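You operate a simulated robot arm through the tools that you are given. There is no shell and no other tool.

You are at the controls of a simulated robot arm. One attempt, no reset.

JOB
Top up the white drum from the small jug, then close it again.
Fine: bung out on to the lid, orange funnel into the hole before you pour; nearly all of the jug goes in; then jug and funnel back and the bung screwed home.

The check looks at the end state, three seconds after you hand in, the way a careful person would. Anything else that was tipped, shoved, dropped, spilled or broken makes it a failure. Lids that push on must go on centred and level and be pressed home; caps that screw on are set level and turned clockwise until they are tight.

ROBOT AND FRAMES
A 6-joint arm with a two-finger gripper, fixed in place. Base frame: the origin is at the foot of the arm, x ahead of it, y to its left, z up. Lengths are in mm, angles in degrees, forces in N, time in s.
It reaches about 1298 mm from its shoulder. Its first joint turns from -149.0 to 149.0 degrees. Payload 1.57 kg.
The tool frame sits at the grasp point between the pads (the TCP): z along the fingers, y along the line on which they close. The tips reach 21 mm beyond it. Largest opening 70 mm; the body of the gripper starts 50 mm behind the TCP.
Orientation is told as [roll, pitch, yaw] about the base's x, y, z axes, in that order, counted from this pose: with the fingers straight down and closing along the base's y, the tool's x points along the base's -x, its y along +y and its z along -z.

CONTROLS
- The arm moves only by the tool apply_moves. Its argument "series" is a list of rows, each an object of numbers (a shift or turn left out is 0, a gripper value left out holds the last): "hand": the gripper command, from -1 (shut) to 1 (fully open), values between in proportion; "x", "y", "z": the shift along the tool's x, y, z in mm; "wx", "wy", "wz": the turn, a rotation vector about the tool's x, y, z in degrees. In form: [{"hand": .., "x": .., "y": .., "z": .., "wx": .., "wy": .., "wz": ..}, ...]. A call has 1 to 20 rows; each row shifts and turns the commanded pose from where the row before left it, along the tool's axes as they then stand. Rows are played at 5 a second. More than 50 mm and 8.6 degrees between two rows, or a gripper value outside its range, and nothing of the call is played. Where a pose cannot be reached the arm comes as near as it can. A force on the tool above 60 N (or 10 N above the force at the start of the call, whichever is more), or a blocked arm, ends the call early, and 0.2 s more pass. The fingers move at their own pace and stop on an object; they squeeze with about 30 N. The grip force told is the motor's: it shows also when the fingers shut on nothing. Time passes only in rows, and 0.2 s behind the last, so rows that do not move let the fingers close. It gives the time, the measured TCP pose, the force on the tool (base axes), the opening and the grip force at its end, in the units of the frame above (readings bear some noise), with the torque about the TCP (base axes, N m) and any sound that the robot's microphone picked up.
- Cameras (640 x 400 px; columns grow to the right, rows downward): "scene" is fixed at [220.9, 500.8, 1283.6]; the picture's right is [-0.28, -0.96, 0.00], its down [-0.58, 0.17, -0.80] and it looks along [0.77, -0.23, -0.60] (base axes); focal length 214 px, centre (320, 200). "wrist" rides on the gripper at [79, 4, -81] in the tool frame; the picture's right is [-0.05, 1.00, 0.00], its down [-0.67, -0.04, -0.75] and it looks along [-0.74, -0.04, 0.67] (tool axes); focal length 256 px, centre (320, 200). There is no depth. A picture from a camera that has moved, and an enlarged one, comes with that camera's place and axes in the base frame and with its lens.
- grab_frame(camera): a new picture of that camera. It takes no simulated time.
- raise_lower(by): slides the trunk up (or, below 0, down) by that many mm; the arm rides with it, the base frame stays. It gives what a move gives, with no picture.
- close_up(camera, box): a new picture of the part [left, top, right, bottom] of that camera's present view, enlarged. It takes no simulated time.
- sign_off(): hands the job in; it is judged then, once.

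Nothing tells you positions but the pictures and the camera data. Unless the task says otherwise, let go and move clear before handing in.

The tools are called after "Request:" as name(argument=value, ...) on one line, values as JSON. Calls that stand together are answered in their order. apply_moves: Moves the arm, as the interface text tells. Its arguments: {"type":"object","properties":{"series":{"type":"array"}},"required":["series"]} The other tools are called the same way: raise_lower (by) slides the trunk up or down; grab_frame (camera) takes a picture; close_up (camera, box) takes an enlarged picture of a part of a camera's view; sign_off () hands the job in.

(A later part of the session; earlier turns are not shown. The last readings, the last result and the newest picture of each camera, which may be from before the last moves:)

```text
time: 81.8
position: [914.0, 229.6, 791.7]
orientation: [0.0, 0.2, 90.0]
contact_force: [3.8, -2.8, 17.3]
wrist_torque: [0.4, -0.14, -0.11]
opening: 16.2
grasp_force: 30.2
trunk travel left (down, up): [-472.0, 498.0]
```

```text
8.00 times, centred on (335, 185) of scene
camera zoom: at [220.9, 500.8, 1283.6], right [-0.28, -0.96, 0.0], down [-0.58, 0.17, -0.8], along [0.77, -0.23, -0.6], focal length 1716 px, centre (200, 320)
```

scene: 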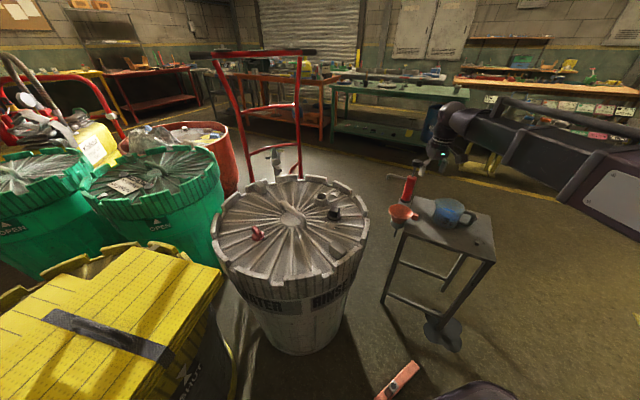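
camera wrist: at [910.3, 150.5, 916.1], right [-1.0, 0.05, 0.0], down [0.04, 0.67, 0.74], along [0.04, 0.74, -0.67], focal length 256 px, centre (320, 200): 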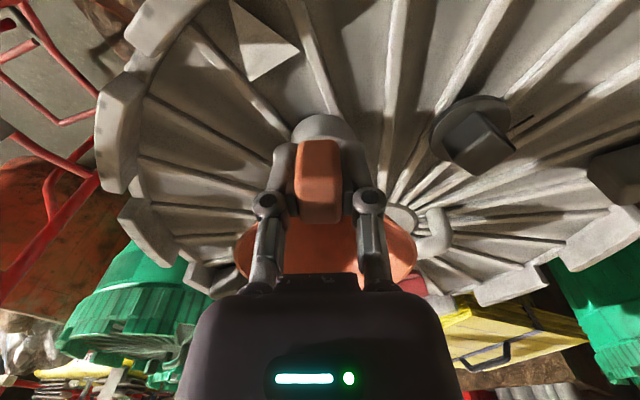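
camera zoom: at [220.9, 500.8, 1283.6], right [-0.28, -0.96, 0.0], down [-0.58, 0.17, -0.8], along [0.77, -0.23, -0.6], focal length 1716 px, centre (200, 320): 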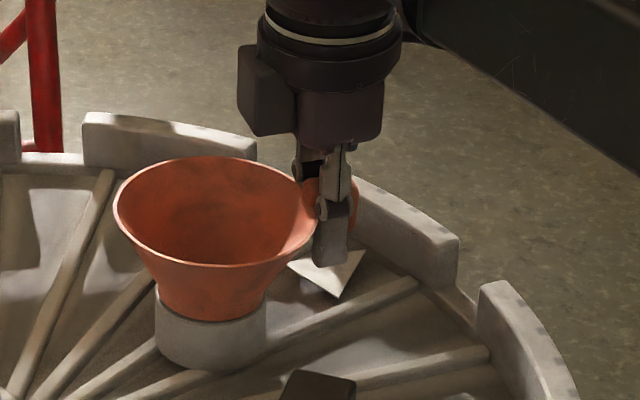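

Request:
apply_moves(series=[{"hand": -0.4}, {"hand": -0.2}, {"hand": 0}, {"hand": 0.4}, {"hand": 0.8}, {"hand": 1}, {"hand": 1}])

Request:
raise_lower(by=60)

Request:
close_up(camera="scene", box=[305, 160, 365, 210])

Request:
grab_frame(camera="wrist")

```text
time: 83.3
position: [915.2, 230.7, 791.4]
orientation: [0.1, 0.1, 90.0]
contact_force: [0.0, -0.1, 0.2]
wrist_torque: [0.02, 0.0, -0.04]
opening: 69.9
grasp_force: 0.0
trunk travel left (down, up): [-472.0, 498.0]
```

```text
time: 84.3
position: [914.9, 230.4, 851.5]
orientation: [0.2, 0.1, 90.0]
contact_force: [0.2, 0.1, -0.9]
wrist_torque: [-0.03, 0.0, -0.01]
opening: 69.9
grasp_force: 0.1
trunk travel left (down, up): [-532.0, 438.0]
```

```text
8.00 times, centred on (335, 185) of scene
camera zoom: at [220.9, 500.8, 1283.6], right [-0.28, -0.96, 0.0], down [-0.58, 0.17, -0.8], along [0.77, -0.23, -0.6], focal length 1716 px, centre (200, 320)
```

zoom: 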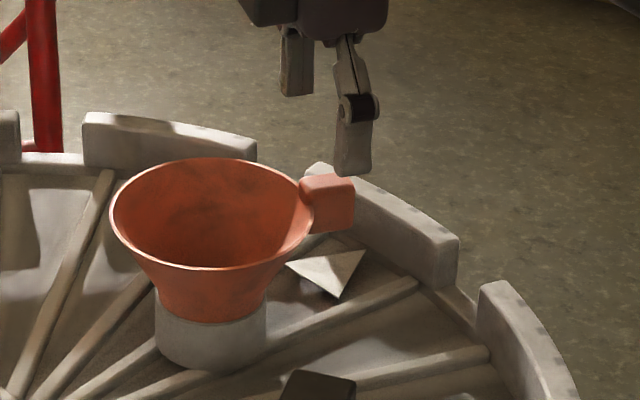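

```text
taken
camera wrist: at [910.4, 150.6, 932.0], right [-1.0, 0.05, 0.0], down [0.04, 0.67, 0.74], along [0.04, 0.74, -0.67], focal length 256 px, centre (320, 200)
```

wrist: 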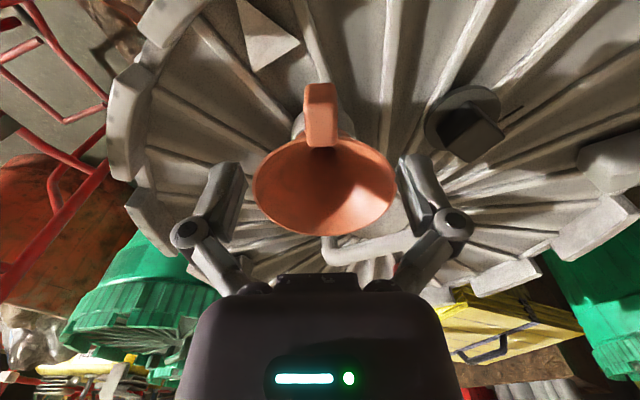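

The funnel sits level in the neck. Now I'll go back over the table to study the jug and its handle.

Request:
raise_lower(by=80)

Request:
apply_moves(series=[{"wz": 8.2}, {"wz": 8.2}, {"wz": 8.2}, {"wz": 8.2}, {"wz": 8.2}, {"wz": 8.2}, {"wz": 8.2}, {"wz": 8.2}, {"wz": 8.2}, {"wz": 8.2}, {"wz": 8.0}, {}])

Request:
apply_moves(series=[{"x": 19.5, "y": -40}, {"x": 19.5, "y": -40}, {"x": 19.5, "y": -40}, {"x": 19.5, "y": -40}, {"x": 19.5, "y": -40}, {"x": 19.5, "y": -40}, {"x": 19.5, "y": -40}, {"x": 19.5, "y": -40}, {"x": 19.5, "y": -40}, {"x": 19.5, "y": -40}, {"x": 19.5, "y": -40}, {"x": 19.5, "y": -40}, {}])

Request:
grab_frame(camera="wrist")

Request:
grab_frame(camera="scene")

```text
time: 85.5
position: [915.2, 230.8, 931.1]
orientation: [0.2, 0.1, 90.1]
contact_force: [-0.3, -0.6, 0.2]
wrist_torque: [0.03, -0.02, -0.02]
opening: 69.9
grasp_force: 0.2
trunk travel left (down, up): [-612.0, 358.0]
```

```text
time: 88.1
position: [915.8, 230.6, 931.3]
orientation: [-0.1, 0.1, -0.1]
contact_force: [-1.2, -0.6, 0.6]
wrist_torque: [-0.02, -0.03, 0.02]
opening: 70.2
grasp_force: 0.1
trunk travel left (down, up): [-612.0, 358.0]
```

```text
time: 90.9
position: [683.6, -249.6, 930.5]
orientation: [-0.2, 0.1, 0.0]
contact_force: [-0.3, 0.4, -0.2]
wrist_torque: [0.01, 0.01, 0.02]
opening: 70.1
grasp_force: 0.2
out of reach, approached as far as the arm can: row 2, 9
trunk travel left (down, up): [-612.0, 358.0]
```

```text
taken
camera wrist: at [602.6, -246.3, 1012.1], right [0.05, 1.0, 0.0], down [0.67, -0.03, 0.74], along [0.74, -0.04, -0.67], focal length 256 px, centre (320, 200)
```

wrist: 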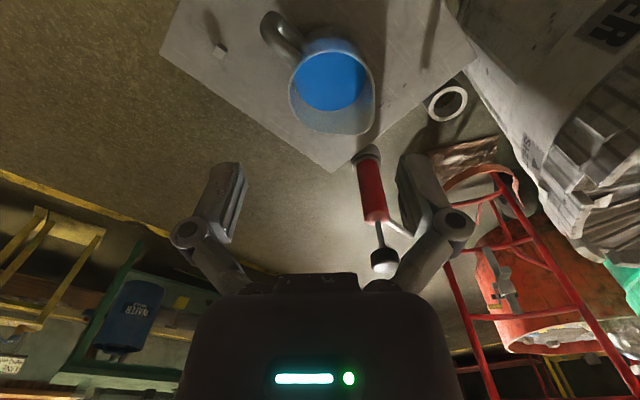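

```text
taken
```

scene: 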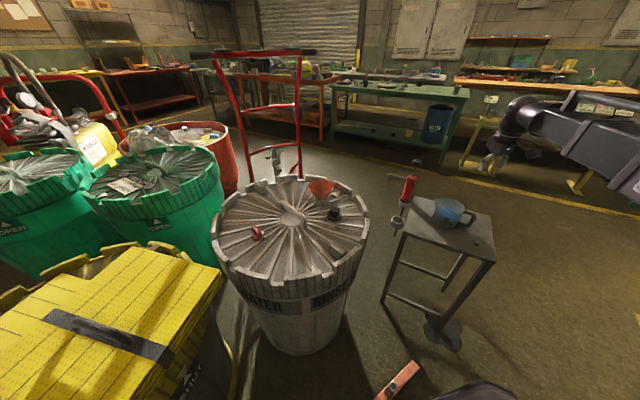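

Request:
close_up(camera="wrist", box=[230, 0, 410, 150])

Request:
close_up(camera="scene", box=[420, 185, 500, 235])

```text
2.67 times, centred on (320, 75) of wrist
camera zoom: at [602.6, -246.3, 1012.1], right [0.05, 1.0, 0.0], down [0.67, -0.03, 0.74], along [0.74, -0.04, -0.67], focal length 683 px, centre (320, 533)
```

zoom: 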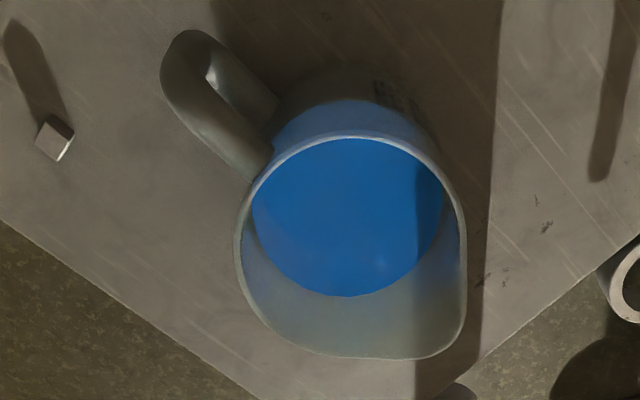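

```text
8.00 times, centred on (460, 210) of scene
camera zoom: at [220.9, 500.8, 1283.6], right [-0.28, -0.96, 0.0], down [-0.58, 0.17, -0.8], along [0.77, -0.23, -0.6], focal length 1716 px, centre (-800, 120)
```

zoom: 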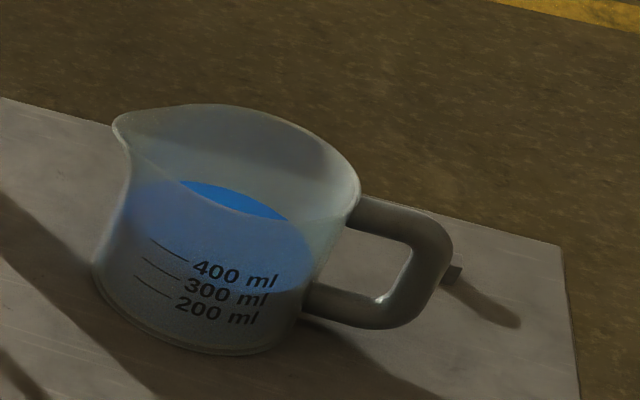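

The jug centre is about (750, -239), its spout points along about +48° and its handle along about 228°. The handle's top bar is near z = 700. I'll turn the hand over so the camera rides on top, then tilt the fingers horizontal along 48.5°, high in free space, and measure the wrist length as I do it.

Request:
raise_lower(by=40)

Request:
apply_moves(series=[{"wz": 8.3}, {"wz": 8.3}, {"wz": 8.3}, {"wz": 8.3}, {"wz": 8.3}, {"wz": 8.3}, {"wz": 8.3}, {"wz": 8.3}, {"wz": 8.3}, {"wz": 8.3}, {"wz": 8.3}, {"wz": 8.3}, {"wz": 8.3}, {"wz": 8.3}, {"wz": 8.3}, {"wz": 7.0}, {}])

Request:
apply_moves(series=[{"wy": 8, "x": 26.4, "z": -1.8}, {"wy": 8, "x": 26.4, "z": -1.8}, {"wy": 8, "x": 26.4, "z": -1.8}, {}])

```text
time: 91.8
position: [682.5, -249.2, 970.9]
orientation: [-0.1, 0.1, 0.0]
contact_force: [-0.2, -0.4, 0.5]
wrist_torque: [0.01, 0.02, 0.01]
opening: 70.1
grasp_force: 0.0
trunk travel left (down, up): [-652.0, 318.0]
```

```text
time: 95.3
position: [682.0, -250.3, 971.1]
orientation: [-0.1, -0.2, -131.6]
contact_force: [-1.1, 0.6, -0.5]
wrist_torque: [-0.03, 0.0, -0.03]
opening: 69.8
grasp_force: 0.3
trunk travel left (down, up): [-652.0, 318.0]
```

```text
time: 96.3
position: [734.1, -190.6, 986.9]
orientation: [0.0, 23.9, -131.4]
contact_force: [-0.5, 0.7, -1.0]
wrist_torque: [-0.03, 0.01, -0.01]
opening: 70.0
grasp_force: 0.0
trunk travel left (down, up): [-652.0, 318.0]
```

Request:
apply_moves(series=[{"wy": 8, "x": 26.4, "z": -1.8}, {"wy": 8, "x": 26.4, "z": -1.8}, {"wy": 8, "x": 26.4, "z": -1.8}, {"wy": 8, "x": 26.4, "z": -1.8}, {}])

Request:
apply_moves(series=[{"wy": 8, "x": 26.4, "z": -1.8}, {"wy": 8, "x": 26.4, "z": -1.8}, {"wy": 8, "x": 26.4, "z": -1.8}, {"wy": 8, "x": 26.4, "z": -1.8}, {}])

Request:
grab_frame(camera="scene")

Request:
grab_frame(camera="wrist")

```text
time: 97.5
position: [787.2, -130.4, 1053.6]
orientation: [0.0, 56.0, -131.6]
contact_force: [-0.7, 0.2, 0.6]
wrist_torque: [0.0, 0.0, -0.01]
opening: 69.9
grasp_force: 0.1
trunk travel left (down, up): [-652.0, 318.0]
```

```text
time: 98.8
position: [810.6, -106.6, 1150.3]
orientation: [0.1, 88.2, -131.7]
contact_force: [-0.5, 0.7, 0.4]
wrist_torque: [0.0, 0.02, 0.0]
opening: 69.8
grasp_force: 0.0
out of reach, approached as far as the arm can: row 1
trunk travel left (down, up): [-652.0, 318.0]
```

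```text
taken
```

scene: 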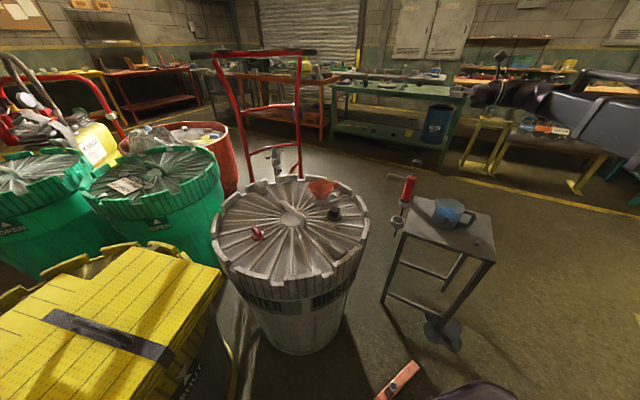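

```text
taken
camera wrist: at [760.5, -168.0, 1232.6], right [0.75, -0.66, -0.05], down [-0.54, -0.55, -0.64], along [0.4, 0.51, -0.77], focal length 256 px, centre (320, 200)
```

wrist: 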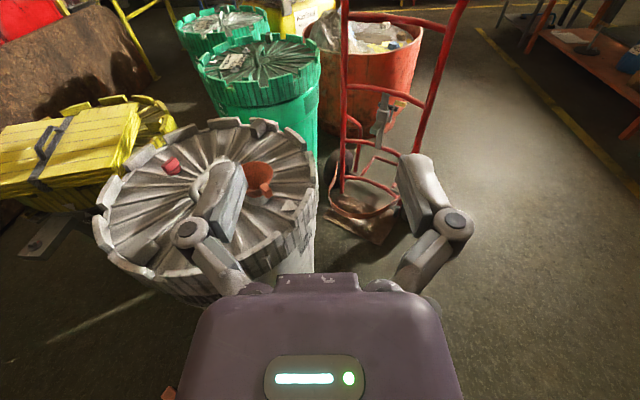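

Wrist length L is about 186 mm. I'll back off to behind the jug handle at this height before coming down.

Request:
apply_moves(series=[{"wy": 1.8, "x": 5.8}, {"z": -40.6, "y": 6.06}, {"z": -40.6, "y": 6.06}, {"z": -40.6, "y": 6.06}, {"z": -40.6, "y": 6.06}, {"z": -40.6, "y": 6.06}, {"z": -40.6, "y": 6.06}, {"z": -40.6, "y": 6.06}, {}])

Request:
raise_lower(by=-300)

Request:
grab_frame(camera="wrist")

Request:
grab_frame(camera="scene")

```text
time: 100.8
position: [651.6, -348.0, 1156.3]
orientation: [-1.2, 89.7, -132.7]
contact_force: [0.0, -0.5, -0.8]
wrist_torque: [0.01, -0.03, -0.02]
opening: 69.8
grasp_force: 0.1
trunk travel left (down, up): [-652.0, 318.0]
```

```text
time: 103.8
position: [652.8, -348.0, 856.7]
orientation: [-1.1, 89.7, -132.6]
contact_force: [0.6, -0.1, -0.2]
wrist_torque: [0.0, 0.02, 0.02]
opening: 70.2
grasp_force: 0.1
trunk travel left (down, up): [-352.0, 618.0]
```

```text
taken
camera wrist: at [600.4, -411.7, 935.8], right [0.75, -0.66, -0.05], down [-0.52, -0.54, -0.66], along [0.41, 0.52, -0.75], focal length 256 px, centre (320, 200)
```

wrist: 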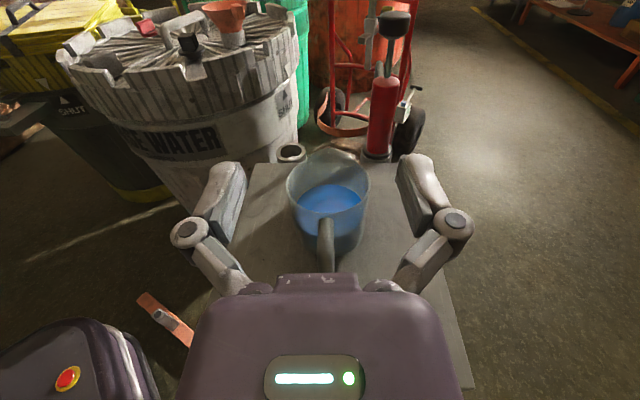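

```text
taken
```

scene: 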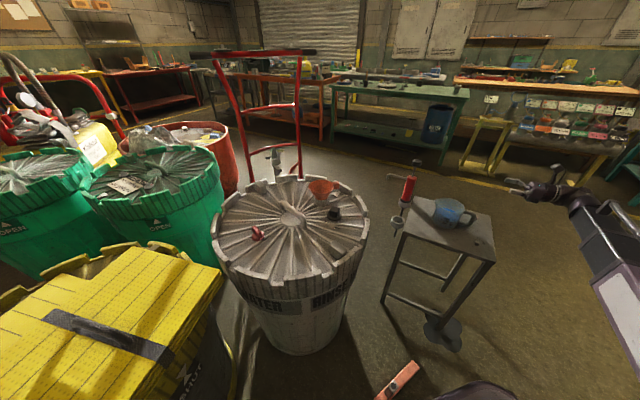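

Request:
close_up(camera="wrist", box=[250, 130, 410, 290])

Request:
close_up(camera="scene", box=[420, 150, 640, 290])

```text
2.50 times, centred on (330, 210) of wrist
camera zoom: at [600.4, -411.7, 935.8], right [0.75, -0.66, -0.05], down [-0.52, -0.54, -0.66], along [0.41, 0.52, -0.75], focal length 640 px, centre (295, 175)
```

zoom: 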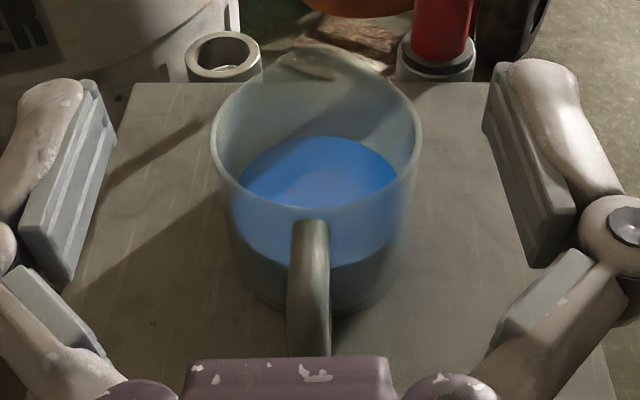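

```text
2.86 times, centred on (530, 220) of scene
camera zoom: at [220.9, 500.8, 1283.6], right [-0.28, -0.96, 0.0], down [-0.58, 0.17, -0.8], along [0.77, -0.23, -0.6], focal length 613 px, centre (-280, 143)
```

zoom: 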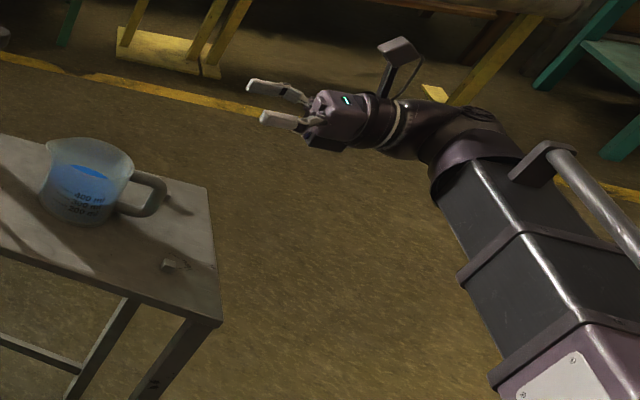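

Request:
apply_moves(series=[{"wx": -3}, {"y": -4.4}, {}])

Request:
raise_lower(by=-90)

Request:
close_up(camera="wrist", box=[240, 50, 400, 280])

Request:
close_up(camera="scene", box=[420, 170, 560, 260])

```text
time: 104.5
position: [648.7, -345.0, 855.6]
orientation: [2.1, 89.8, -132.4]
contact_force: [0.5, -0.5, 0.4]
wrist_torque: [-0.02, -0.02, 0.0]
opening: 70.0
grasp_force: 0.0
trunk travel left (down, up): [-352.0, 618.0]
```

```text
time: 105.8
position: [648.3, -344.6, 766.2]
orientation: [1.4, 89.8, -133.0]
contact_force: [0.6, 0.0, -0.1]
wrist_torque: [-0.03, -0.01, 0.03]
opening: 69.9
grasp_force: 0.0
trunk travel left (down, up): [-262.0, 708.0]
```

```text
1.74 times, centred on (320, 165) of wrist
camera zoom: at [593.8, -405.7, 845.8], right [0.71, -0.7, -0.05], down [-0.55, -0.51, -0.66], along [0.44, 0.5, -0.75], focal length 445 px, centre (320, 261)
```

zoom: 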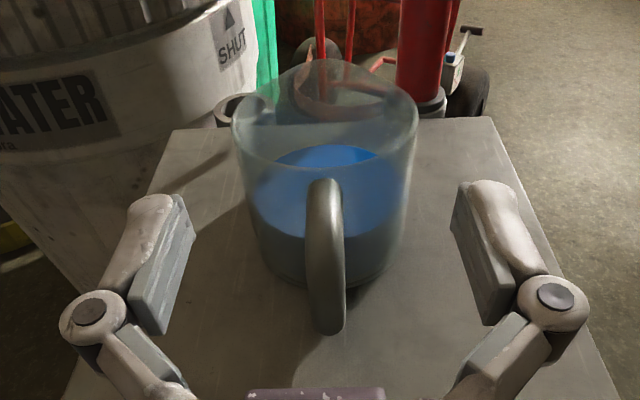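

```text
4.44 times, centred on (490, 215) of scene
camera zoom: at [220.9, 500.8, 1283.6], right [-0.28, -0.96, 0.0], down [-0.58, 0.17, -0.8], along [0.77, -0.23, -0.6], focal length 953 px, centre (-436, 133)
```

zoom: 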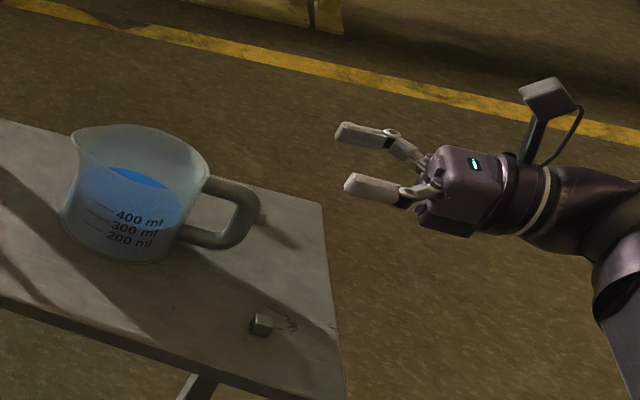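

The handle plane is now within about 1 mm of the tool axis, and the top bar's upper edge is at z ≈ 706. I'll lower to bar height and check before going in.

Request:
raise_lower(by=-69)

Request:
grab_frame(camera="wrist")

Request:
close_up(camera="scene", box=[420, 170, 560, 260])

Request:
grab_frame(camera="scene")

```text
time: 106.9
position: [647.7, -345.2, 697.7]
orientation: [2.0, 89.9, -132.5]
contact_force: [-1.1, 0.6, 0.0]
wrist_torque: [0.02, 0.0, -0.01]
opening: 70.0
grasp_force: 0.1
trunk travel left (down, up): [-193.0, 777.0]
```

```text
taken
camera wrist: at [593.8, -405.7, 776.8], right [0.71, -0.7, -0.05], down [-0.55, -0.51, -0.66], along [0.44, 0.5, -0.75], focal length 256 px, centre (320, 200)
```

wrist: 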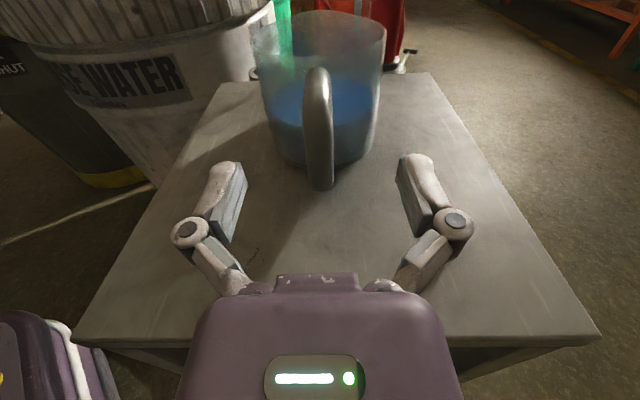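

```text
4.44 times, centred on (490, 215) of scene
camera zoom: at [220.9, 500.8, 1283.6], right [-0.28, -0.96, 0.0], down [-0.58, 0.17, -0.8], along [0.77, -0.23, -0.6], focal length 953 px, centre (-436, 133)
```

zoom: 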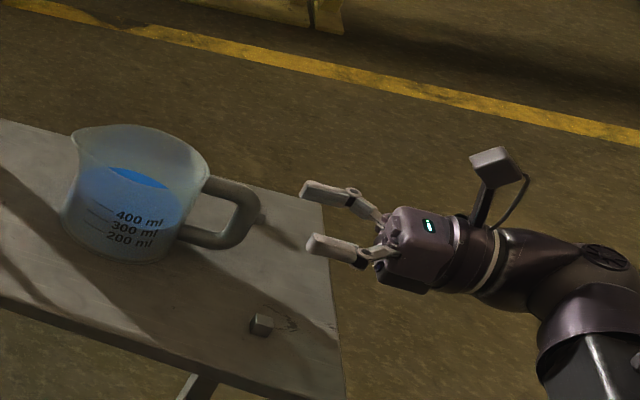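

```text
taken
```

scene: 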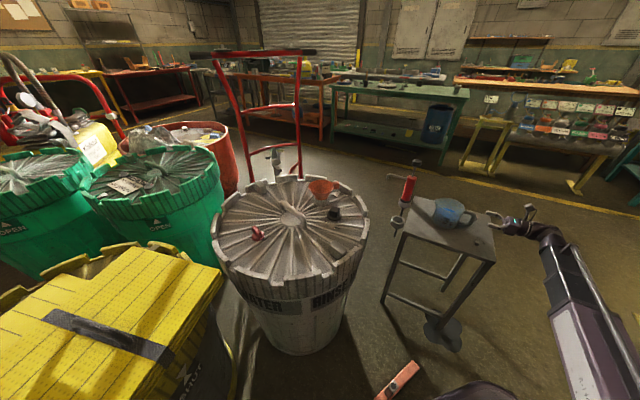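

Request:
apply_moves(series=[{"z": 16}, {"z": 16}, {"z": 12}, {"z": 10}, {"z": 8}, {}])

Request:
grab_frame(camera="wrist")

Request:
close_up(camera="scene", box=[420, 180, 500, 240])

```text
time: 108.3
position: [691.7, -299.2, 698.0]
orientation: [2.8, 89.8, -131.5]
contact_force: [-0.3, 0.6, -0.6]
wrist_torque: [0.04, 0.01, 0.02]
opening: 69.8
grasp_force: 0.1
trunk travel left (down, up): [-193.0, 777.0]
```

```text
taken
camera wrist: at [636.7, -360.7, 777.0], right [0.71, -0.7, -0.05], down [-0.55, -0.51, -0.66], along [0.44, 0.5, -0.75], focal length 256 px, centre (320, 200)
```

wrist: 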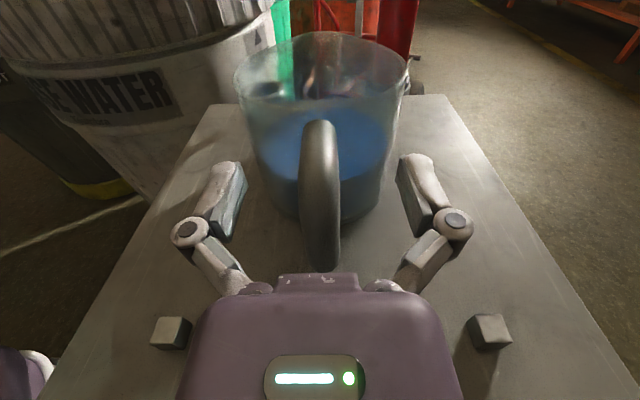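

```text
6.67 times, centred on (460, 210) of scene
camera zoom: at [220.9, 500.8, 1283.6], right [-0.28, -0.96, 0.0], down [-0.58, 0.17, -0.8], along [0.77, -0.23, -0.6], focal length 1430 px, centre (-613, 133)
```

zoom: 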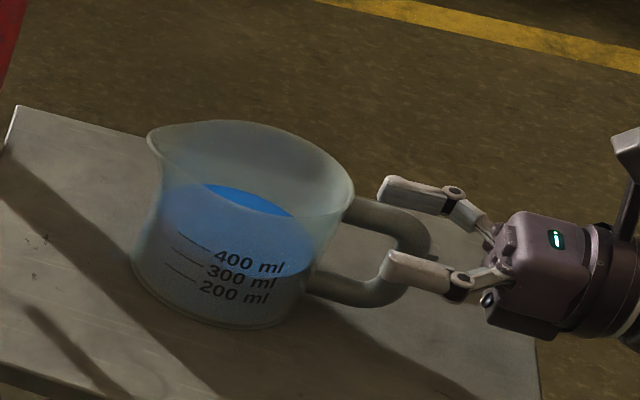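

Request:
apply_moves(series=[{"z": 4}, {"z": 3}, {}])

Request:
apply_moves(series=[{"hand": 0.5}, {"hand": 0}, {"hand": -0.5}, {"hand": -1}, {"hand": -1}, {"hand": -1}, {"hand": -1}])

Request:
grab_frame(camera="wrist")

Request:
close_up(camera="scene", box=[420, 180, 500, 240])

```text
time: 109.1
position: [697.3, -293.7, 696.4]
orientation: [1.7, 89.8, -132.8]
contact_force: [-0.4, -0.1, -0.1]
wrist_torque: [0.01, -0.02, -0.01]
opening: 70.2
grasp_force: 0.0
trunk travel left (down, up): [-193.0, 777.0]
```

```text
time: 110.7
position: [697.2, -293.6, 696.9]
orientation: [3.4, 89.8, -131.1]
contact_force: [-0.6, 0.2, 1.0]
wrist_torque: [0.03, -0.03, 0.04]
opening: 17.2
grasp_force: 29.8
trunk travel left (down, up): [-193.0, 777.0]
```

```text
taken
camera wrist: at [642.4, -355.7, 776.9], right [0.71, -0.7, -0.05], down [-0.55, -0.51, -0.66], along [0.44, 0.5, -0.75], focal length 256 px, centre (320, 200)
```

wrist: 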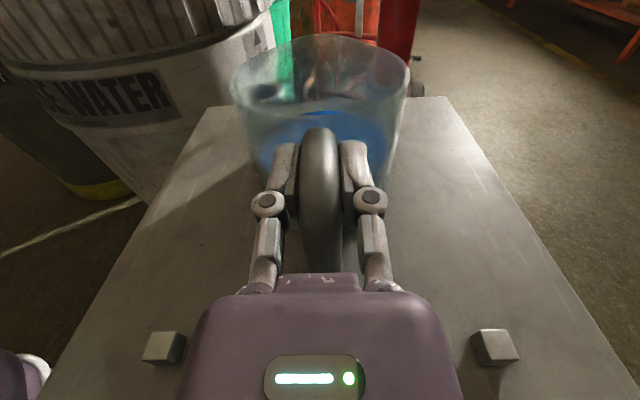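

```text
6.67 times, centred on (460, 210) of scene
camera zoom: at [220.9, 500.8, 1283.6], right [-0.28, -0.96, 0.0], down [-0.58, 0.17, -0.8], along [0.77, -0.23, -0.6], focal length 1430 px, centre (-613, 133)
```

zoom: 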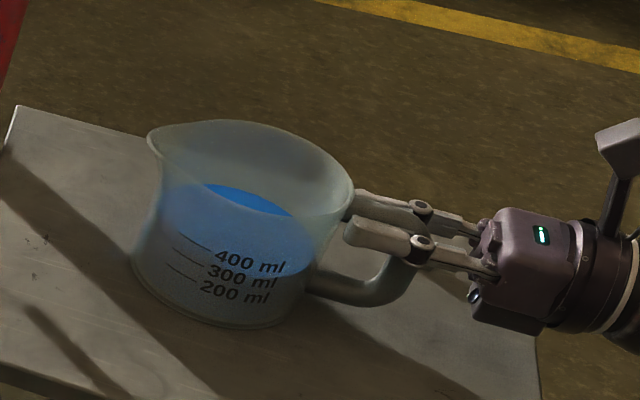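

The handle bar is gripped at 17.2 mm. I'll lift 3 mm first to see whether the jug holds level.

Request:
raise_lower(by=3)

Request:
close_up(camera="scene", box=[420, 180, 500, 240])

Request:
grab_frame(camera="wrist")

```text
time: 111.2
position: [698.5, -294.9, 699.2]
orientation: [-1.5, 89.7, -136.2]
contact_force: [-0.4, -0.5, -3.4]
wrist_torque: [-0.16, 0.11, -0.02]
opening: 17.3
grasp_force: 30.0
trunk travel left (down, up): [-196.0, 774.0]
```

```text
6.67 times, centred on (460, 210) of scene
camera zoom: at [220.9, 500.8, 1283.6], right [-0.28, -0.96, 0.0], down [-0.58, 0.17, -0.8], along [0.77, -0.23, -0.6], focal length 1430 px, centre (-613, 133)
```

zoom: 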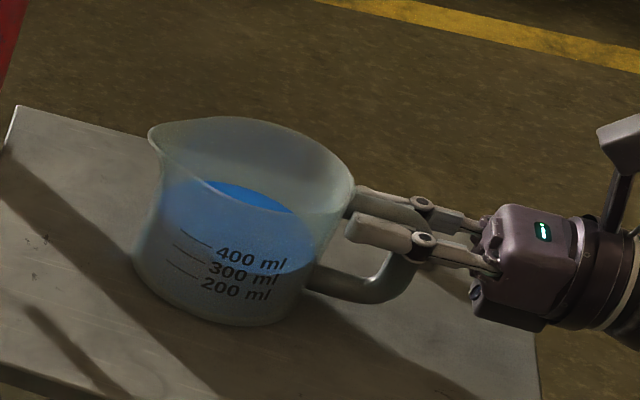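

```text
taken
camera wrist: at [642.8, -355.8, 779.5], right [0.71, -0.7, -0.05], down [-0.55, -0.51, -0.66], along [0.44, 0.5, -0.75], focal length 256 px, centre (320, 200)
```

wrist: 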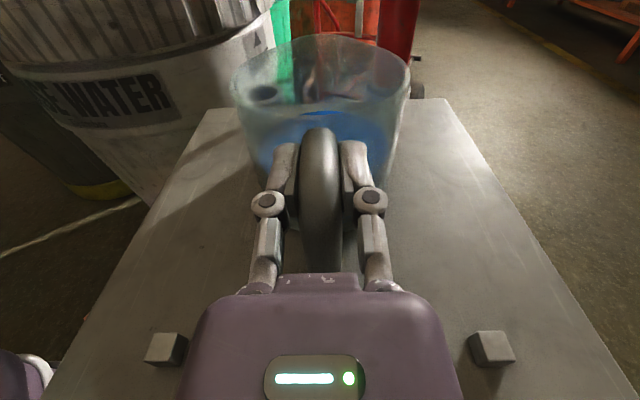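

Request:
raise_lower(by=3)

Request:
close_up(camera="scene", box=[420, 180, 500, 240])

```text
time: 111.7
position: [697.3, -293.9, 703.0]
orientation: [-2.6, 89.8, -137.1]
contact_force: [1.1, -1.1, -4.5]
wrist_torque: [-0.17, 0.18, -0.05]
opening: 17.2
grasp_force: 30.1
trunk travel left (down, up): [-199.0, 771.0]
```

```text
6.67 times, centred on (460, 210) of scene
camera zoom: at [220.9, 500.8, 1283.6], right [-0.28, -0.96, 0.0], down [-0.58, 0.17, -0.8], along [0.77, -0.23, -0.6], focal length 1430 px, centre (-613, 133)
```

zoom: 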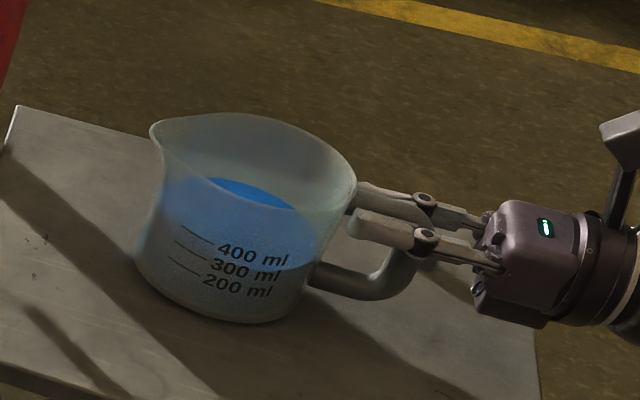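

Request:
raise_lower(by=6)

Request:
close_up(camera="scene", box=[420, 180, 500, 240])

Request:
grab_frame(camera="wrist")

```text
time: 112.3
position: [698.0, -293.3, 709.8]
orientation: [-2.8, 89.8, -137.4]
contact_force: [-0.8, -0.5, -4.1]
wrist_torque: [-0.18, 0.17, 0.04]
opening: 17.2
grasp_force: 29.9
trunk travel left (down, up): [-205.0, 765.0]
```

```text
6.67 times, centred on (460, 210) of scene
camera zoom: at [220.9, 500.8, 1283.6], right [-0.28, -0.96, 0.0], down [-0.58, 0.17, -0.8], along [0.77, -0.23, -0.6], focal length 1430 px, centre (-613, 133)
```

zoom: 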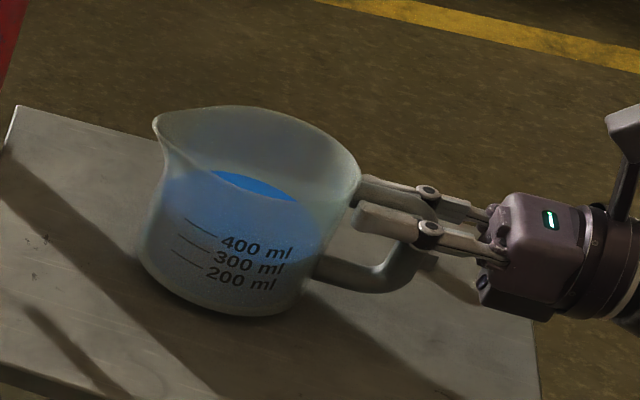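

```text
taken
camera wrist: at [642.7, -355.8, 788.6], right [0.71, -0.7, -0.05], down [-0.55, -0.51, -0.66], along [0.44, 0.5, -0.75], focal length 256 px, centre (320, 200)
```

wrist: 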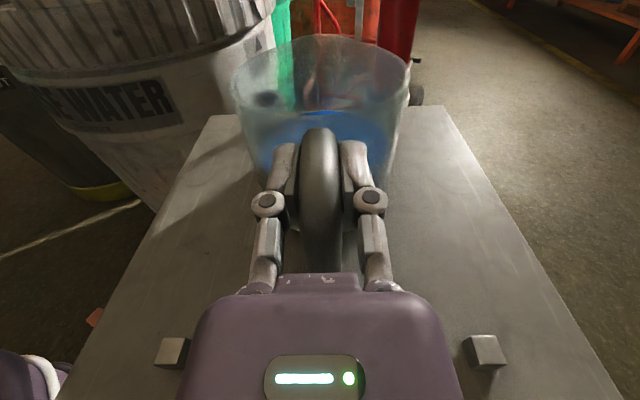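

The jug hangs level with no slip: the force on the tool is about 4.3 N and steady. I'll raise it high and carry it gently toward the funnel without turning it.

Request:
raise_lower(by=120)

Request:
close_up(camera="scene", box=[410, 120, 520, 220])

Request:
raise_lower(by=126)

Request:
grab_frame(camera="wrist")

Request:
grab_frame(camera="scene")

```text
time: 113.8
position: [698.0, -295.4, 828.7]
orientation: [-2.9, 89.8, -137.5]
contact_force: [-0.7, -0.8, -4.4]
wrist_torque: [-0.17, 0.17, 0.04]
opening: 17.0
grasp_force: 30.0
trunk travel left (down, up): [-325.0, 645.0]
```

```text
4.00 times, centred on (465, 170) of scene
camera zoom: at [220.9, 500.8, 1283.6], right [-0.28, -0.96, 0.0], down [-0.58, 0.17, -0.8], along [0.77, -0.23, -0.6], focal length 858 px, centre (-260, 320)
```

zoom: 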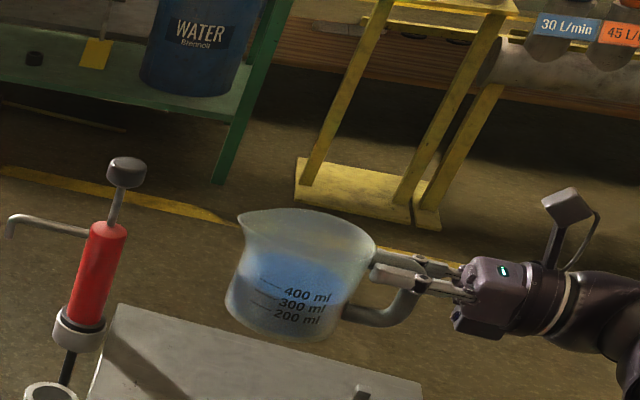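

```text
time: 115.3
position: [697.2, -294.3, 954.9]
orientation: [-3.1, 89.7, -137.5]
contact_force: [0.4, -0.2, -4.7]
wrist_torque: [-0.17, 0.14, -0.02]
opening: 17.2
grasp_force: 30.2
trunk travel left (down, up): [-451.0, 519.0]
```

```text
taken
camera wrist: at [642.8, -355.9, 1034.5], right [0.71, -0.7, -0.05], down [-0.55, -0.51, -0.66], along [0.44, 0.5, -0.75], focal length 256 px, centre (320, 200)
```

wrist: 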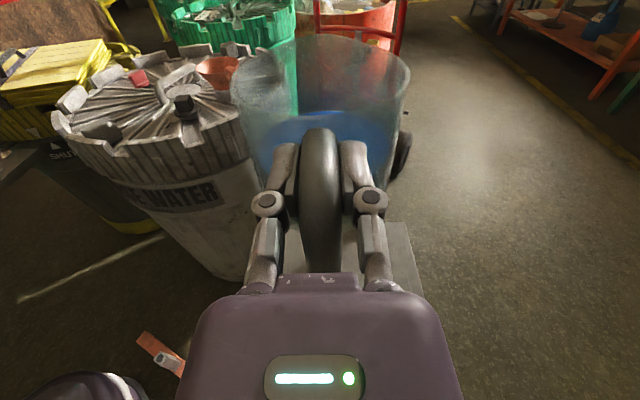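

```text
taken
```

scene: 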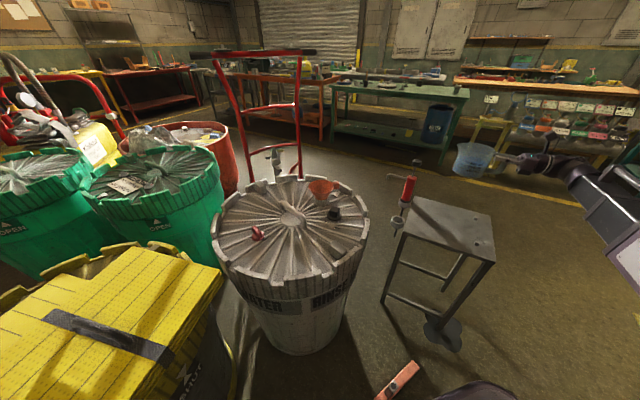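

Request:
apply_moves(series=[{"z": 3.7, "y": -2.3}, {"z": 7.3, "y": -4.6}, {"z": 12.24, "y": -7.62}, {"z": 12.24, "y": -7.62}, {"z": 12.24, "y": -7.62}, {"z": 12.24, "y": -7.62}, {"z": 12.24, "y": -7.62}, {"z": 12.24, "y": -7.62}, {"z": 12.24, "y": -7.62}, {"z": 12.24, "y": -7.62}, {"z": 12.24, "y": -7.62}, {"z": 12.24, "y": -7.62}, {"z": 12.24, "y": -7.62}, {"z": 12.24, "y": -7.62}, {"z": 12.24, "y": -7.62}, {"z": 12.24, "y": -7.62}, {"z": 12.24, "y": -7.62}, {"z": 7.3, "y": -4.6}, {"z": 3.7, "y": -2.3}, {}])

Request:
grab_frame(camera="scene")

Request:
grab_frame(camera="wrist")

```text
time: 119.5
position: [750.3, -58.2, 954.1]
orientation: [-0.5, 89.7, -135.1]
contact_force: [1.0, 0.0, -5.4]
wrist_torque: [-0.18, 0.17, 0.02]
opening: 17.1
grasp_force: 30.1
trunk travel left (down, up): [-451.0, 519.0]
```

```text
taken
```

scene: 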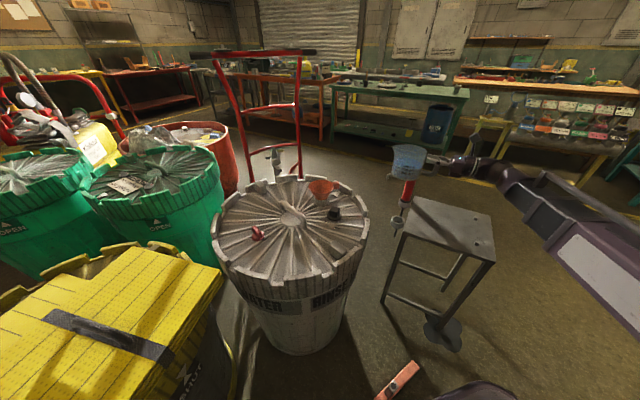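

```text
taken
camera wrist: at [695.5, -119.5, 1034.4], right [0.71, -0.7, -0.05], down [-0.55, -0.51, -0.66], along [0.44, 0.5, -0.75], focal length 256 px, centre (320, 200)
```

wrist: 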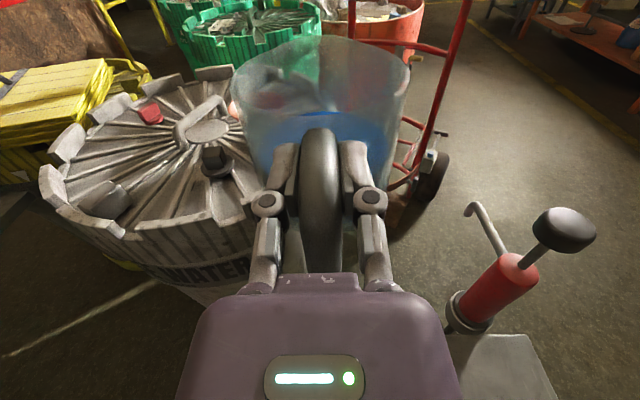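

Request:
apply_moves(series=[{"z": 3.7, "y": -2.3}, {"z": 7.3, "y": -4.6}, {"z": 12.24, "y": -7.62}, {"z": 12.24, "y": -7.62}, {"z": 12.24, "y": -7.62}, {"z": 12.24, "y": -7.62}, {"z": 12.24, "y": -7.62}, {"z": 12.24, "y": -7.62}, {"z": 12.24, "y": -7.62}, {"z": 12.24, "y": -7.62}, {"z": 12.24, "y": -7.62}, {"z": 12.24, "y": -7.62}, {"z": 12.24, "y": -7.62}, {"z": 12.24, "y": -7.62}, {"z": 12.24, "y": -7.62}, {"z": 12.24, "y": -7.62}, {"z": 12.24, "y": -7.62}, {"z": 7.3, "y": -4.6}, {"z": 3.7, "y": -2.3}, {}])

Request:
close_up(camera="scene", box=[270, 110, 430, 230])

Request:
grab_frame(camera="wrist")

```text
time: 123.7
position: [804.8, 177.6, 954.8]
orientation: [0.1, 89.7, -134.4]
contact_force: [0.9, 0.0, -4.1]
wrist_torque: [-0.19, 0.16, 0.03]
opening: 17.1
grasp_force: 30.1
trunk travel left (down, up): [-451.0, 519.0]
```

```text
3.33 times, centred on (350, 170) of scene
camera zoom: at [220.9, 500.8, 1283.6], right [-0.28, -0.96, 0.0], down [-0.58, 0.17, -0.8], along [0.77, -0.23, -0.6], focal length 715 px, centre (220, 300)
```

zoom: 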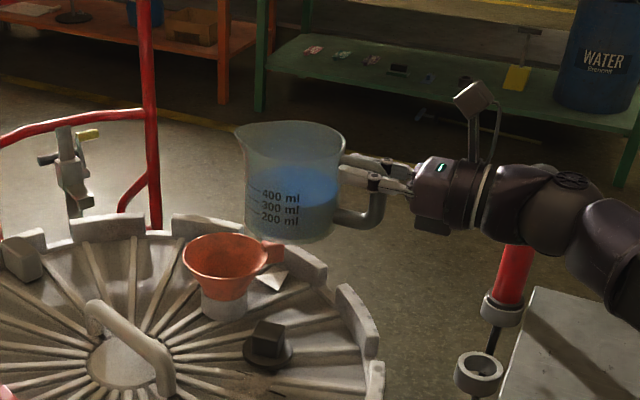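

```text
taken
camera wrist: at [748.8, 116.5, 1034.3], right [0.71, -0.7, -0.05], down [-0.55, -0.51, -0.66], along [0.44, 0.5, -0.75], focal length 256 px, centre (320, 200)
```

wrist: 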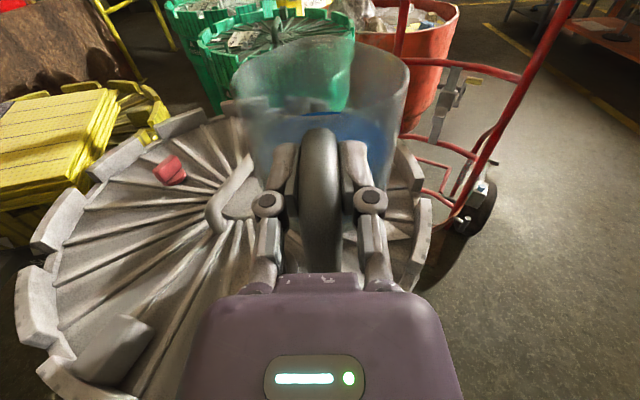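

The spout tip is about 15 mm behind the funnel centre along the pour line, at z ≈ 972, with the funnel rim at about 800. I'll tilt to 20° while keeping the tip over the funnel, then look.

Request:
apply_moves(series=[{"wy": -2.5, "x": -8.11, "z": -0.63}, {"wy": -2.5, "x": -8.11, "z": 0}, {"wy": -2.5, "x": -8.04, "z": 0.62}, {"wy": -2.5, "x": -7.93, "z": 1.24}, {"wy": -2.5, "x": -7.75, "z": 1.84}, {"wy": -2.5, "x": -7.54, "z": 2.43}, {"wy": -2.5, "x": -7.26, "z": 2.99}, {"wy": -2.5, "x": -6.95, "z": 3.53}, {}])

Request:
close_up(camera="scene", box=[270, 110, 430, 230])

Request:
grab_frame(camera="wrist")

```text
time: 125.7
position: [805.0, 179.5, 890.4]
orientation: [-0.1, 69.7, -134.6]
contact_force: [-0.9, -0.4, -4.7]
wrist_torque: [-0.13, 0.09, -0.02]
opening: 17.1
grasp_force: 30.0
trunk travel left (down, up): [-451.0, 519.0]
```

```text
3.33 times, centred on (350, 170) of scene
camera zoom: at [220.9, 500.8, 1283.6], right [-0.28, -0.96, 0.0], down [-0.58, 0.17, -0.8], along [0.77, -0.23, -0.6], focal length 715 px, centre (220, 300)
```

zoom: 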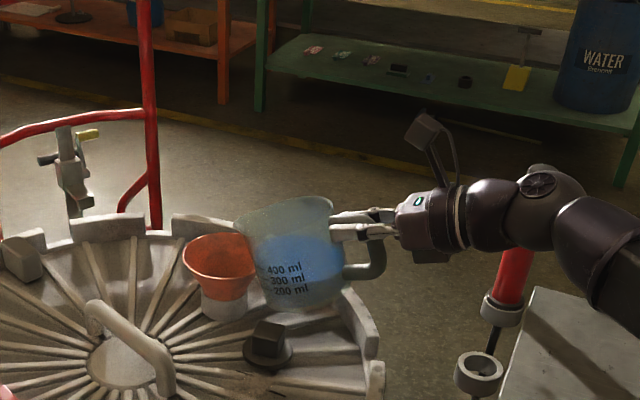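

```text
taken
camera wrist: at [772.5, 141.7, 993.6], right [0.7, -0.71, -0.05], down [-0.68, -0.64, -0.37], along [0.23, 0.29, -0.93], focal length 256 px, centre (320, 200)
```

wrist: 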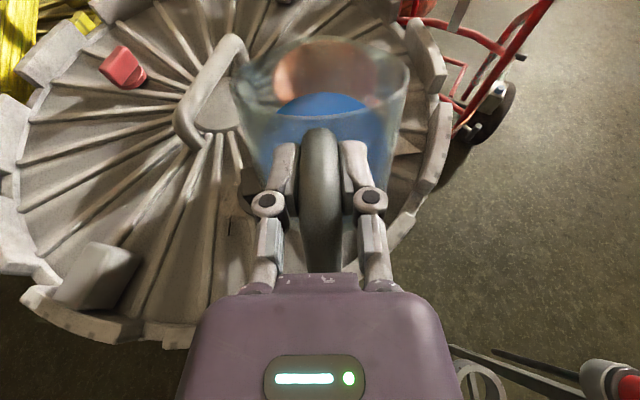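

No flow yet at 20°. To keep the jug's front wall clear of the funnel's near rim I'll raise a little, set the tip slightly further back, and tilt in small steps with a check after each.

Request:
raise_lower(by=18)

Request:
apply_moves(series=[{"wy": -2.5, "x": -7.44, "z": 1.69}, {"wy": -2.5, "x": -7.13, "z": 2.2}, {}])

Request:
close_up(camera="scene", box=[290, 150, 400, 230])

Request:
grab_frame(camera="wrist")

```text
time: 126.4
position: [803.7, 181.1, 908.7]
orientation: [0.0, 69.7, -134.6]
contact_force: [0.5, 0.2, -4.2]
wrist_torque: [-0.11, 0.12, 0.03]
opening: 17.1
grasp_force: 29.7
trunk travel left (down, up): [-469.0, 501.0]
```

```text
time: 127.2
position: [804.2, 179.7, 894.3]
orientation: [0.0, 64.7, -134.5]
contact_force: [1.3, 0.2, -4.5]
wrist_torque: [-0.08, 0.11, 0.02]
opening: 17.0
grasp_force: 29.7
trunk travel left (down, up): [-469.0, 501.0]
```

```text
5.00 times, centred on (345, 190) of scene
camera zoom: at [220.9, 500.8, 1283.6], right [-0.28, -0.96, 0.0], down [-0.58, 0.17, -0.8], along [0.77, -0.23, -0.6], focal length 1072 px, centre (195, 250)
```

zoom: 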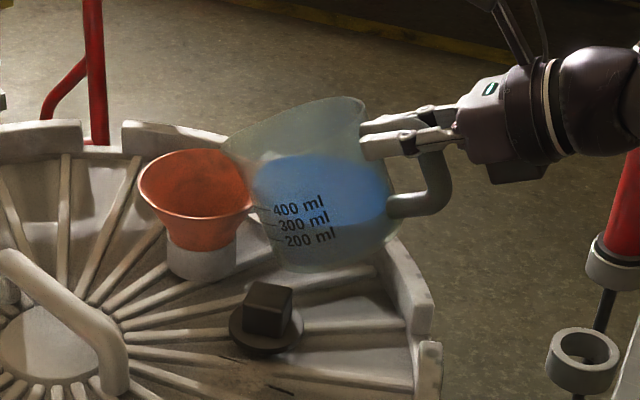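

```text
taken
camera wrist: at [778.9, 147.3, 1000.4], right [0.7, -0.72, -0.05], down [-0.7, -0.66, -0.28], along [0.17, 0.23, -0.96], focal length 256 px, centre (320, 200)
```

wrist: 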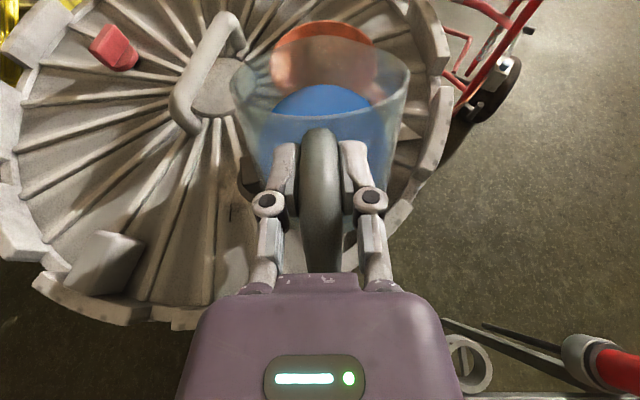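

Request:
raise_lower(by=15)

Request:
apply_moves(series=[{"wy": -2.5, "x": -5.72, "z": 4.95}, {"wy": -2.5, "x": -5.24, "z": 5.35}, {}])

Request:
close_up(camera="scene", box=[290, 150, 400, 230])

Request:
close_up(camera="wrist", box=[220, 0, 420, 130])

```text
time: 127.8
position: [805.2, 178.5, 909.0]
orientation: [0.0, 64.6, -134.4]
contact_force: [-1.0, -0.2, -5.6]
wrist_torque: [-0.08, 0.05, 0.03]
opening: 17.2
grasp_force: 29.7
trunk travel left (down, up): [-484.0, 486.0]
```

```text
time: 128.6
position: [807.8, 182.9, 894.5]
orientation: [0.0, 59.8, -134.6]
contact_force: [0.1, -0.4, -4.5]
wrist_torque: [-0.09, 0.07, 0.01]
opening: 17.1
grasp_force: 30.5
trunk travel left (down, up): [-484.0, 486.0]
```

```text
5.00 times, centred on (345, 190) of scene
camera zoom: at [220.9, 500.8, 1283.6], right [-0.28, -0.96, 0.0], down [-0.58, 0.17, -0.8], along [0.77, -0.23, -0.6], focal length 1072 px, centre (195, 250)
```

zoom: 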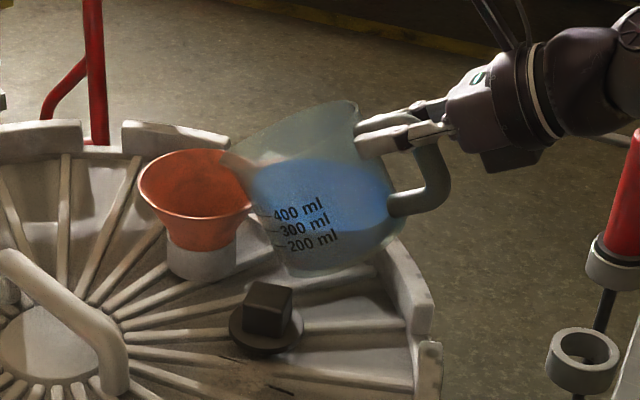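

```text
3.08 times, centred on (320, 65) of wrist
camera zoom: at [788.9, 157.1, 1004.1], right [0.69, -0.72, -0.05], down [-0.71, -0.67, -0.2], along [0.11, 0.17, -0.98], focal length 788 px, centre (320, 615)
```

zoom: 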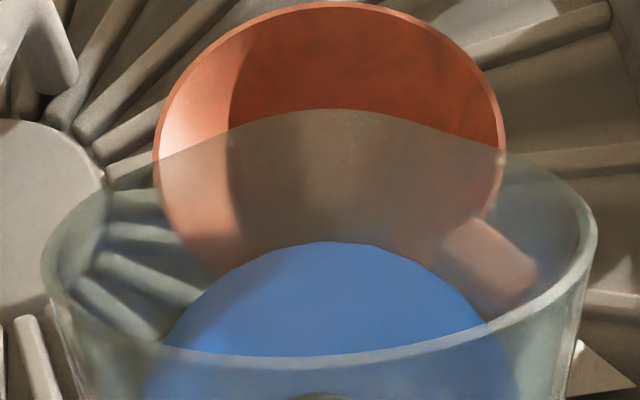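

The wrist view shows the lip well inside the funnel circle, with no flow yet. I'll go on to 35°.

Request:
raise_lower(by=20)

Request:
apply_moves(series=[{"wy": -2.5, "x": -4.71, "z": 5.7}, {"wy": -2.5, "x": -4.17, "z": 6.01}, {}])

Request:
close_up(camera="scene", box=[290, 150, 400, 230])

Request:
close_up(camera="wrist", box=[220, 0, 420, 130])

```text
time: 129.3
position: [807.8, 181.4, 915.3]
orientation: [0.0, 59.7, -134.5]
contact_force: [0.4, 0.1, -4.1]
wrist_torque: [-0.08, 0.05, 0.02]
opening: 17.0
grasp_force: 30.4
trunk travel left (down, up): [-504.0, 466.0]
```

```text
time: 130.1
position: [811.7, 186.7, 901.4]
orientation: [0.0, 54.7, -134.6]
contact_force: [-1.3, 0.0, -3.9]
wrist_torque: [-0.06, 0.09, -0.03]
opening: 17.0
grasp_force: 30.0
trunk travel left (down, up): [-504.0, 466.0]
```

```text
5.00 times, centred on (345, 190) of scene
camera zoom: at [220.9, 500.8, 1283.6], right [-0.28, -0.96, 0.0], down [-0.58, 0.17, -0.8], along [0.77, -0.23, -0.6], focal length 1072 px, centre (195, 250)
```

zoom: 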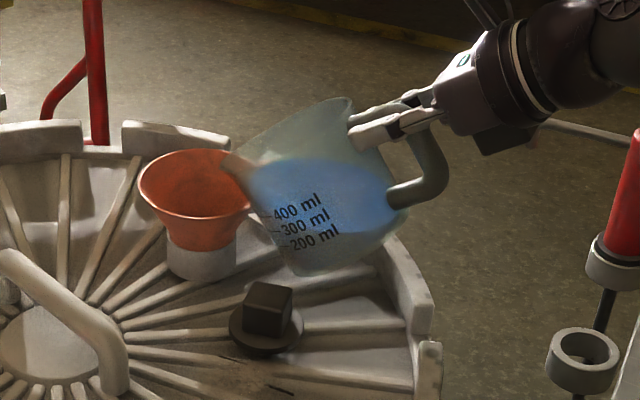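

```text
3.08 times, centred on (320, 65) of wrist
camera zoom: at [799.1, 168.2, 1012.6], right [0.69, -0.72, -0.04], down [-0.72, -0.68, -0.11], along [0.05, 0.11, -0.99], focal length 788 px, centre (320, 615)
```

zoom: 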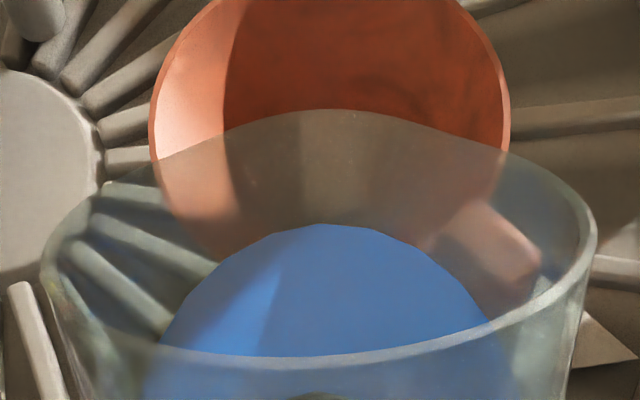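

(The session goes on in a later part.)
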